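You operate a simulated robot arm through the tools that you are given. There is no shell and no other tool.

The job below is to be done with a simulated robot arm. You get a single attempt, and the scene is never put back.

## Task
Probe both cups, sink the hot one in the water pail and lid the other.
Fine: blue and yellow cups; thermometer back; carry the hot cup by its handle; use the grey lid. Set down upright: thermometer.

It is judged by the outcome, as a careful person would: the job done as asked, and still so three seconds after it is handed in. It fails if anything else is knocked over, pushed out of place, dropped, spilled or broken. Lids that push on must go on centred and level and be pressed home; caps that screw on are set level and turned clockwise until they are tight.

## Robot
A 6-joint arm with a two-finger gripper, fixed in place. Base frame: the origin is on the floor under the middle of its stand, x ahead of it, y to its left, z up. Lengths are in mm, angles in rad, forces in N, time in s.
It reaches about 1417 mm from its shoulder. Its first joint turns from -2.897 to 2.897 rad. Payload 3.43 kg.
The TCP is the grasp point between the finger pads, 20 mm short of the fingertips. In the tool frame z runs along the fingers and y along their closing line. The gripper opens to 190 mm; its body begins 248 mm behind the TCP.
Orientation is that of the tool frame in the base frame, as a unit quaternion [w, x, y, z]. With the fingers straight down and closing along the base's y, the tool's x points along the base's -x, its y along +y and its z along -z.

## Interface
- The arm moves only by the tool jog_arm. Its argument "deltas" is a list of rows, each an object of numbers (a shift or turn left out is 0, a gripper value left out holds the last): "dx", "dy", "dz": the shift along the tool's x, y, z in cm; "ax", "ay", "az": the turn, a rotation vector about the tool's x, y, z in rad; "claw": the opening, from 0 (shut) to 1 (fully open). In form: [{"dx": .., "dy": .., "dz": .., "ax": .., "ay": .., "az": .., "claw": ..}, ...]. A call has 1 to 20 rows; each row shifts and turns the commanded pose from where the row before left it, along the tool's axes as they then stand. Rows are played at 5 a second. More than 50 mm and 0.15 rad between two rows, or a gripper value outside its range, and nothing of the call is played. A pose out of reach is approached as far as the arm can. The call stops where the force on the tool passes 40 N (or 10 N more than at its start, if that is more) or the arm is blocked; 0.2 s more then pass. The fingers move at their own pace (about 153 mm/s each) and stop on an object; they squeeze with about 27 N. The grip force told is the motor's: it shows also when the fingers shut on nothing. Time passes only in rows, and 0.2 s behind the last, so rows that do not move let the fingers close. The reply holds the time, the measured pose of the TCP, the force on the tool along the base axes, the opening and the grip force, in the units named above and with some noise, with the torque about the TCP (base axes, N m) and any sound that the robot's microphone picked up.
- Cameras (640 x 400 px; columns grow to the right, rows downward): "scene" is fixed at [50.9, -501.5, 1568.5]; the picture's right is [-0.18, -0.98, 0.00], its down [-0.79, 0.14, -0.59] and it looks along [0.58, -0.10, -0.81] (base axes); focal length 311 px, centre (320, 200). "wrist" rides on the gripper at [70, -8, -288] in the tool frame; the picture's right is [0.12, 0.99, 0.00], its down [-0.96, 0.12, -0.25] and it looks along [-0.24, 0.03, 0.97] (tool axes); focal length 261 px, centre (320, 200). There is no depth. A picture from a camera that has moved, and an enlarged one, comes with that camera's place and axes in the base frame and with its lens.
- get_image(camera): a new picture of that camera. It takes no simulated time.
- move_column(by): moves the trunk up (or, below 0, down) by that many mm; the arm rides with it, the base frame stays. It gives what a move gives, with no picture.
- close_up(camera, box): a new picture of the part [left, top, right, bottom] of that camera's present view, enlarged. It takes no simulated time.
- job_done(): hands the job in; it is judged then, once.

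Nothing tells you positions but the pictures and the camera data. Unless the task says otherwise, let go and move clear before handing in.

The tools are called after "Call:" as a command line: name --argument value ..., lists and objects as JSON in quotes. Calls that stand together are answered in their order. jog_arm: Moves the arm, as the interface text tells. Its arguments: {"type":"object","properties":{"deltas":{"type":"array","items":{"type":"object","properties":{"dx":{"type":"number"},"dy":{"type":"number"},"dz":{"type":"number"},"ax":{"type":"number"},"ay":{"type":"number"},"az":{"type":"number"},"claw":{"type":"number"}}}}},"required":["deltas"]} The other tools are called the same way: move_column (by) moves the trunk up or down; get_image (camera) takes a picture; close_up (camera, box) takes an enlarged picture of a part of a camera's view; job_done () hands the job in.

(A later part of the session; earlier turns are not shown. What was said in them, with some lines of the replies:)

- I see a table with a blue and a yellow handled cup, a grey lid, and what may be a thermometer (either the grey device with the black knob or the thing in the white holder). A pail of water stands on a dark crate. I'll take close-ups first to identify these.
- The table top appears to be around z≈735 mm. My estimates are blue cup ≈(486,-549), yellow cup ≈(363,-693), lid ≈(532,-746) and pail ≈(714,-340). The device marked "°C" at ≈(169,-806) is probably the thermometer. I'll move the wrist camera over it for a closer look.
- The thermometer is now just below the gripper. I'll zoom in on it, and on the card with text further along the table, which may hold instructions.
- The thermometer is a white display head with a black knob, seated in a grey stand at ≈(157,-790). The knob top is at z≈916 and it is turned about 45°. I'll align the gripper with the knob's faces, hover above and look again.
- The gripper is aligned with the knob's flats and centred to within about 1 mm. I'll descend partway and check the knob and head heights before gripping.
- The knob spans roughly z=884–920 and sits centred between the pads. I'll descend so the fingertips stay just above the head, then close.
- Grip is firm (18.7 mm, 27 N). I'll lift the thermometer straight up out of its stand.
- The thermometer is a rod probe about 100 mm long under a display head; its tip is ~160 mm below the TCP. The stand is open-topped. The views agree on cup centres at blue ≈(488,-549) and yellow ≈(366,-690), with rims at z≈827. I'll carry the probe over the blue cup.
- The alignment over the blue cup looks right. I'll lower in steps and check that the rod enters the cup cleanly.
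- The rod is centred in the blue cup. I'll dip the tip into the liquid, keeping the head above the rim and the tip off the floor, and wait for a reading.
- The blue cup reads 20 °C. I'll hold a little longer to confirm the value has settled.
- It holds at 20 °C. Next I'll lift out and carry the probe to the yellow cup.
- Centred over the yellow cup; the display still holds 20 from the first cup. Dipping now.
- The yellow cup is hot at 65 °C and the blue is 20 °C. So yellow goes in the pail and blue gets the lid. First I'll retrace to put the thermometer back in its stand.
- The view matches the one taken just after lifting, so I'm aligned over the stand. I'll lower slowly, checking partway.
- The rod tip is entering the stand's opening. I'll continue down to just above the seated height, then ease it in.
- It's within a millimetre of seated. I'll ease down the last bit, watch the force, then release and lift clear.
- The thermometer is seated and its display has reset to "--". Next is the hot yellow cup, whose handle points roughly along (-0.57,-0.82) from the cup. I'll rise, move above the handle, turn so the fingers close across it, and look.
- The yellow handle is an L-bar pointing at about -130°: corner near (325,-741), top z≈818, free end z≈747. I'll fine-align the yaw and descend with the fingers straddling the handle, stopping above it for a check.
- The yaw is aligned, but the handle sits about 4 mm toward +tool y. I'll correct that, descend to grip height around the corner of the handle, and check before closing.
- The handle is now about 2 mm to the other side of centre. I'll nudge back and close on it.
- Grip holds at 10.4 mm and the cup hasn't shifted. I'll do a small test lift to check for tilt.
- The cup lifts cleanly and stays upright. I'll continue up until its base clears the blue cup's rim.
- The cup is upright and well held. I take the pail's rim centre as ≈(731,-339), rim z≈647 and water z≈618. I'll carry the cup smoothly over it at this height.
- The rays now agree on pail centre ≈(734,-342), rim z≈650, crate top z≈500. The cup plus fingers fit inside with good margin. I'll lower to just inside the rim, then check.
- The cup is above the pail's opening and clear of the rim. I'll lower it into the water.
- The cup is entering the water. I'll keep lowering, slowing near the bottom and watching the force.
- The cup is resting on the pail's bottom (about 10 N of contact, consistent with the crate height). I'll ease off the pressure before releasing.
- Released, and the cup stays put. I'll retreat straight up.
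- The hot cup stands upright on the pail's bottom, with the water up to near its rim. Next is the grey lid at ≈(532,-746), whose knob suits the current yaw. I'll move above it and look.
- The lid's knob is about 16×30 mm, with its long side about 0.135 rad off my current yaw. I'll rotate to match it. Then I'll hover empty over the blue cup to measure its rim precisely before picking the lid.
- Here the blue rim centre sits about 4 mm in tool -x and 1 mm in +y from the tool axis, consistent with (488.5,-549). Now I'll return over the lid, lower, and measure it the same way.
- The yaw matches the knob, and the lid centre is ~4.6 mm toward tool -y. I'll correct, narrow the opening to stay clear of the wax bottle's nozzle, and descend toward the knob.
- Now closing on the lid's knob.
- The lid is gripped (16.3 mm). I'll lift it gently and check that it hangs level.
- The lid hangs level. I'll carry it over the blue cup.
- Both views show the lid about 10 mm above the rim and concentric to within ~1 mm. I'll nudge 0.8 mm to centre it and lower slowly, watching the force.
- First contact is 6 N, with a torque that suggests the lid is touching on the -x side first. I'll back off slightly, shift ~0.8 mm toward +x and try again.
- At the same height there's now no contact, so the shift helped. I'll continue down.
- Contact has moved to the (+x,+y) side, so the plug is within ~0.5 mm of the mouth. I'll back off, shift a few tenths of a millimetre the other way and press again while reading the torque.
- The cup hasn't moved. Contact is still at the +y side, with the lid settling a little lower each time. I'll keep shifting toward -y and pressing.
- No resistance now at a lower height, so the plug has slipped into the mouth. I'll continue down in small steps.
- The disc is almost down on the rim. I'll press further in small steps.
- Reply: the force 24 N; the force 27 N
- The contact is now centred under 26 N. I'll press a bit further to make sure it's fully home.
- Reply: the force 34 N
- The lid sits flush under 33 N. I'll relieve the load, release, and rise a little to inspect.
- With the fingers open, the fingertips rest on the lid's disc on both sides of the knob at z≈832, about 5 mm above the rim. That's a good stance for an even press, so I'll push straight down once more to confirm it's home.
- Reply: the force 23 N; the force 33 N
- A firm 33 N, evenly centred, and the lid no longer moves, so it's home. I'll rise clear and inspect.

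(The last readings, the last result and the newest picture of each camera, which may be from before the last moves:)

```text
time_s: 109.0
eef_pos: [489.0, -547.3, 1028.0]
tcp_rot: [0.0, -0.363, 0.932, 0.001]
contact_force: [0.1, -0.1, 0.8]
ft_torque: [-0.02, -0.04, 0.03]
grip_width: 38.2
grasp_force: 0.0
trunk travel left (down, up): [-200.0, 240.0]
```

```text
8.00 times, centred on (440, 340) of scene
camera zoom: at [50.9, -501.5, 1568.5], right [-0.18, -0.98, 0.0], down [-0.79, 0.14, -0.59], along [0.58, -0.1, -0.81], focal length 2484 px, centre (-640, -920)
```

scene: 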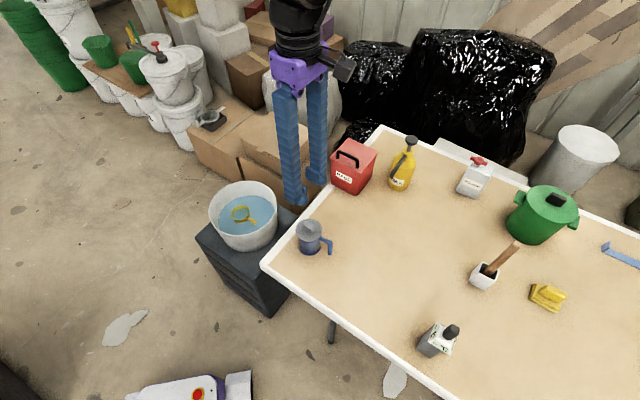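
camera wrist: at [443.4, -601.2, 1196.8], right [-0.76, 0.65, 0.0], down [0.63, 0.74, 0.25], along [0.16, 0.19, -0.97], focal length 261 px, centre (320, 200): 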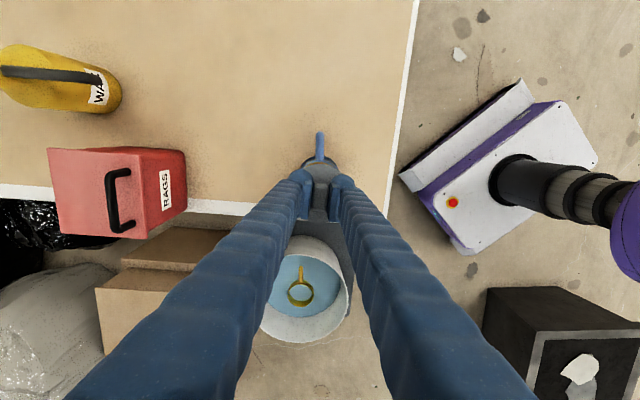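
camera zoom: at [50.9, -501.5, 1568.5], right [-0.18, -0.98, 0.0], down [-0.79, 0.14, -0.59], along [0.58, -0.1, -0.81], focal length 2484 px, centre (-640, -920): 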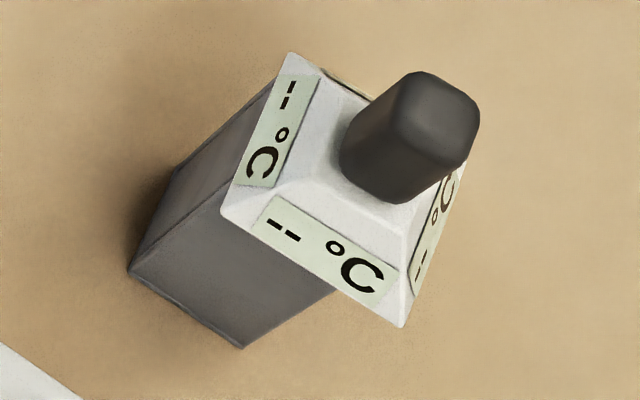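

The lid is level and centred: its top is at z≈832, which matches the ~5 mm disc sitting directly on the rim. The thermometer is upright in its stand and the hot cup is steady in the pail. I'll lift the arm further clear and take one last look.

Call:
jog_arm --deltas '[{"dz": -3}, {"dz": -4}, {"dz": -3}, {"dx": 2}, {"dx": 3}, {"dx": 3}, {"dx": 2}, {}, {}, {}]'

Call:
get_image --camera "scene"

Call:
get_image --camera "wrist"

Call:
close_up --camera "wrist" --box '[260, 170, 400, 300]'

```text
time_s: 111.2
eef_pos: [414.9, -616.4, 1130.1]
tcp_rot: [0.0, -0.364, 0.932, 0.001]
contact_force: [0.0, -0.6, 0.2]
ft_torque: [0.01, 0.0, -0.01]
grip_width: 38.0
grasp_force: 0.2
trunk travel left (down, up): [-200.0, 240.0]
```

```text
taken
```

scene: 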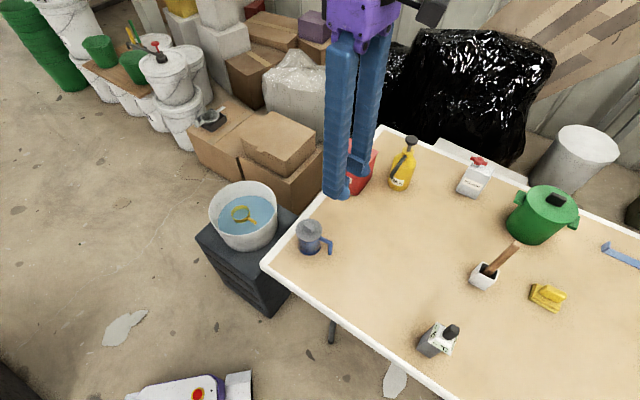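

```text
taken
camera wrist: at [369.4, -670.8, 1416.6], right [-0.76, 0.65, 0.0], down [0.63, 0.74, 0.25], along [0.16, 0.19, -0.97], focal length 261 px, centre (320, 200)
```

wrist: 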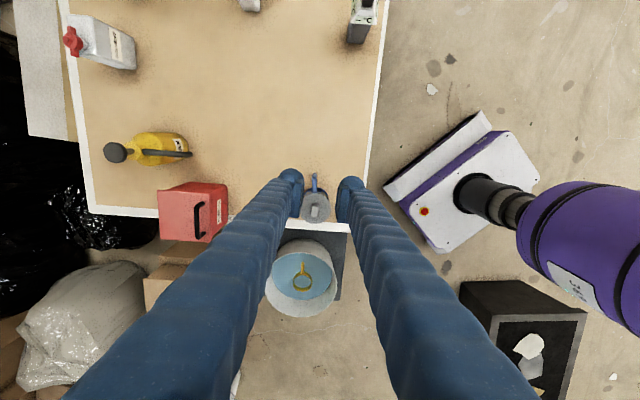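

```text
3.08 times, centred on (330, 235) of wrist
camera zoom: at [369.4, -670.8, 1416.6], right [-0.76, 0.65, 0.0], down [0.63, 0.74, 0.25], along [0.16, 0.19, -0.97], focal length 802 px, centre (289, 92)
```

zoom: 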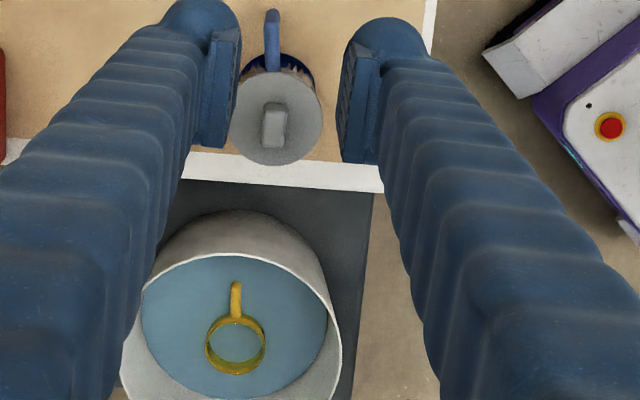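

Everything is where it should be. The hot yellow cup (65 °C) stands in the water pail and the blue cup (20 °C) has the grey lid seated. The thermometer is back upright in its stand, nothing else has been disturbed, and the arm is clear, so I'm handing in.

Call:
job_done

```text
The job is handed in.
```

I probed both cups, put the hot yellow one in the water pail, and put the grey lid on the blue one. The job is handed in, but I haven't seen the judge's result.

- **Readings:** the blue cup was 20 °C and the yellow cup was 65 °C.
- **Hot cup:** I carried the yellow cup by its handle and stood it on the bottom of the pail. The water isn't deep enough to cover it, so about 20 mm of the rim stays above the surface.
- **Lid:** it took several small corrections to find the blue cup's mouth. I then pressed it down with about 33 N until it stopped moving, and it looks level and centred. The cup may have shifted about 1 mm.
- **Thermometer:** it is back upright in its stand, and its display has reset to "--".

In the last pictures nothing else had moved or spilled, and the arm was clear.
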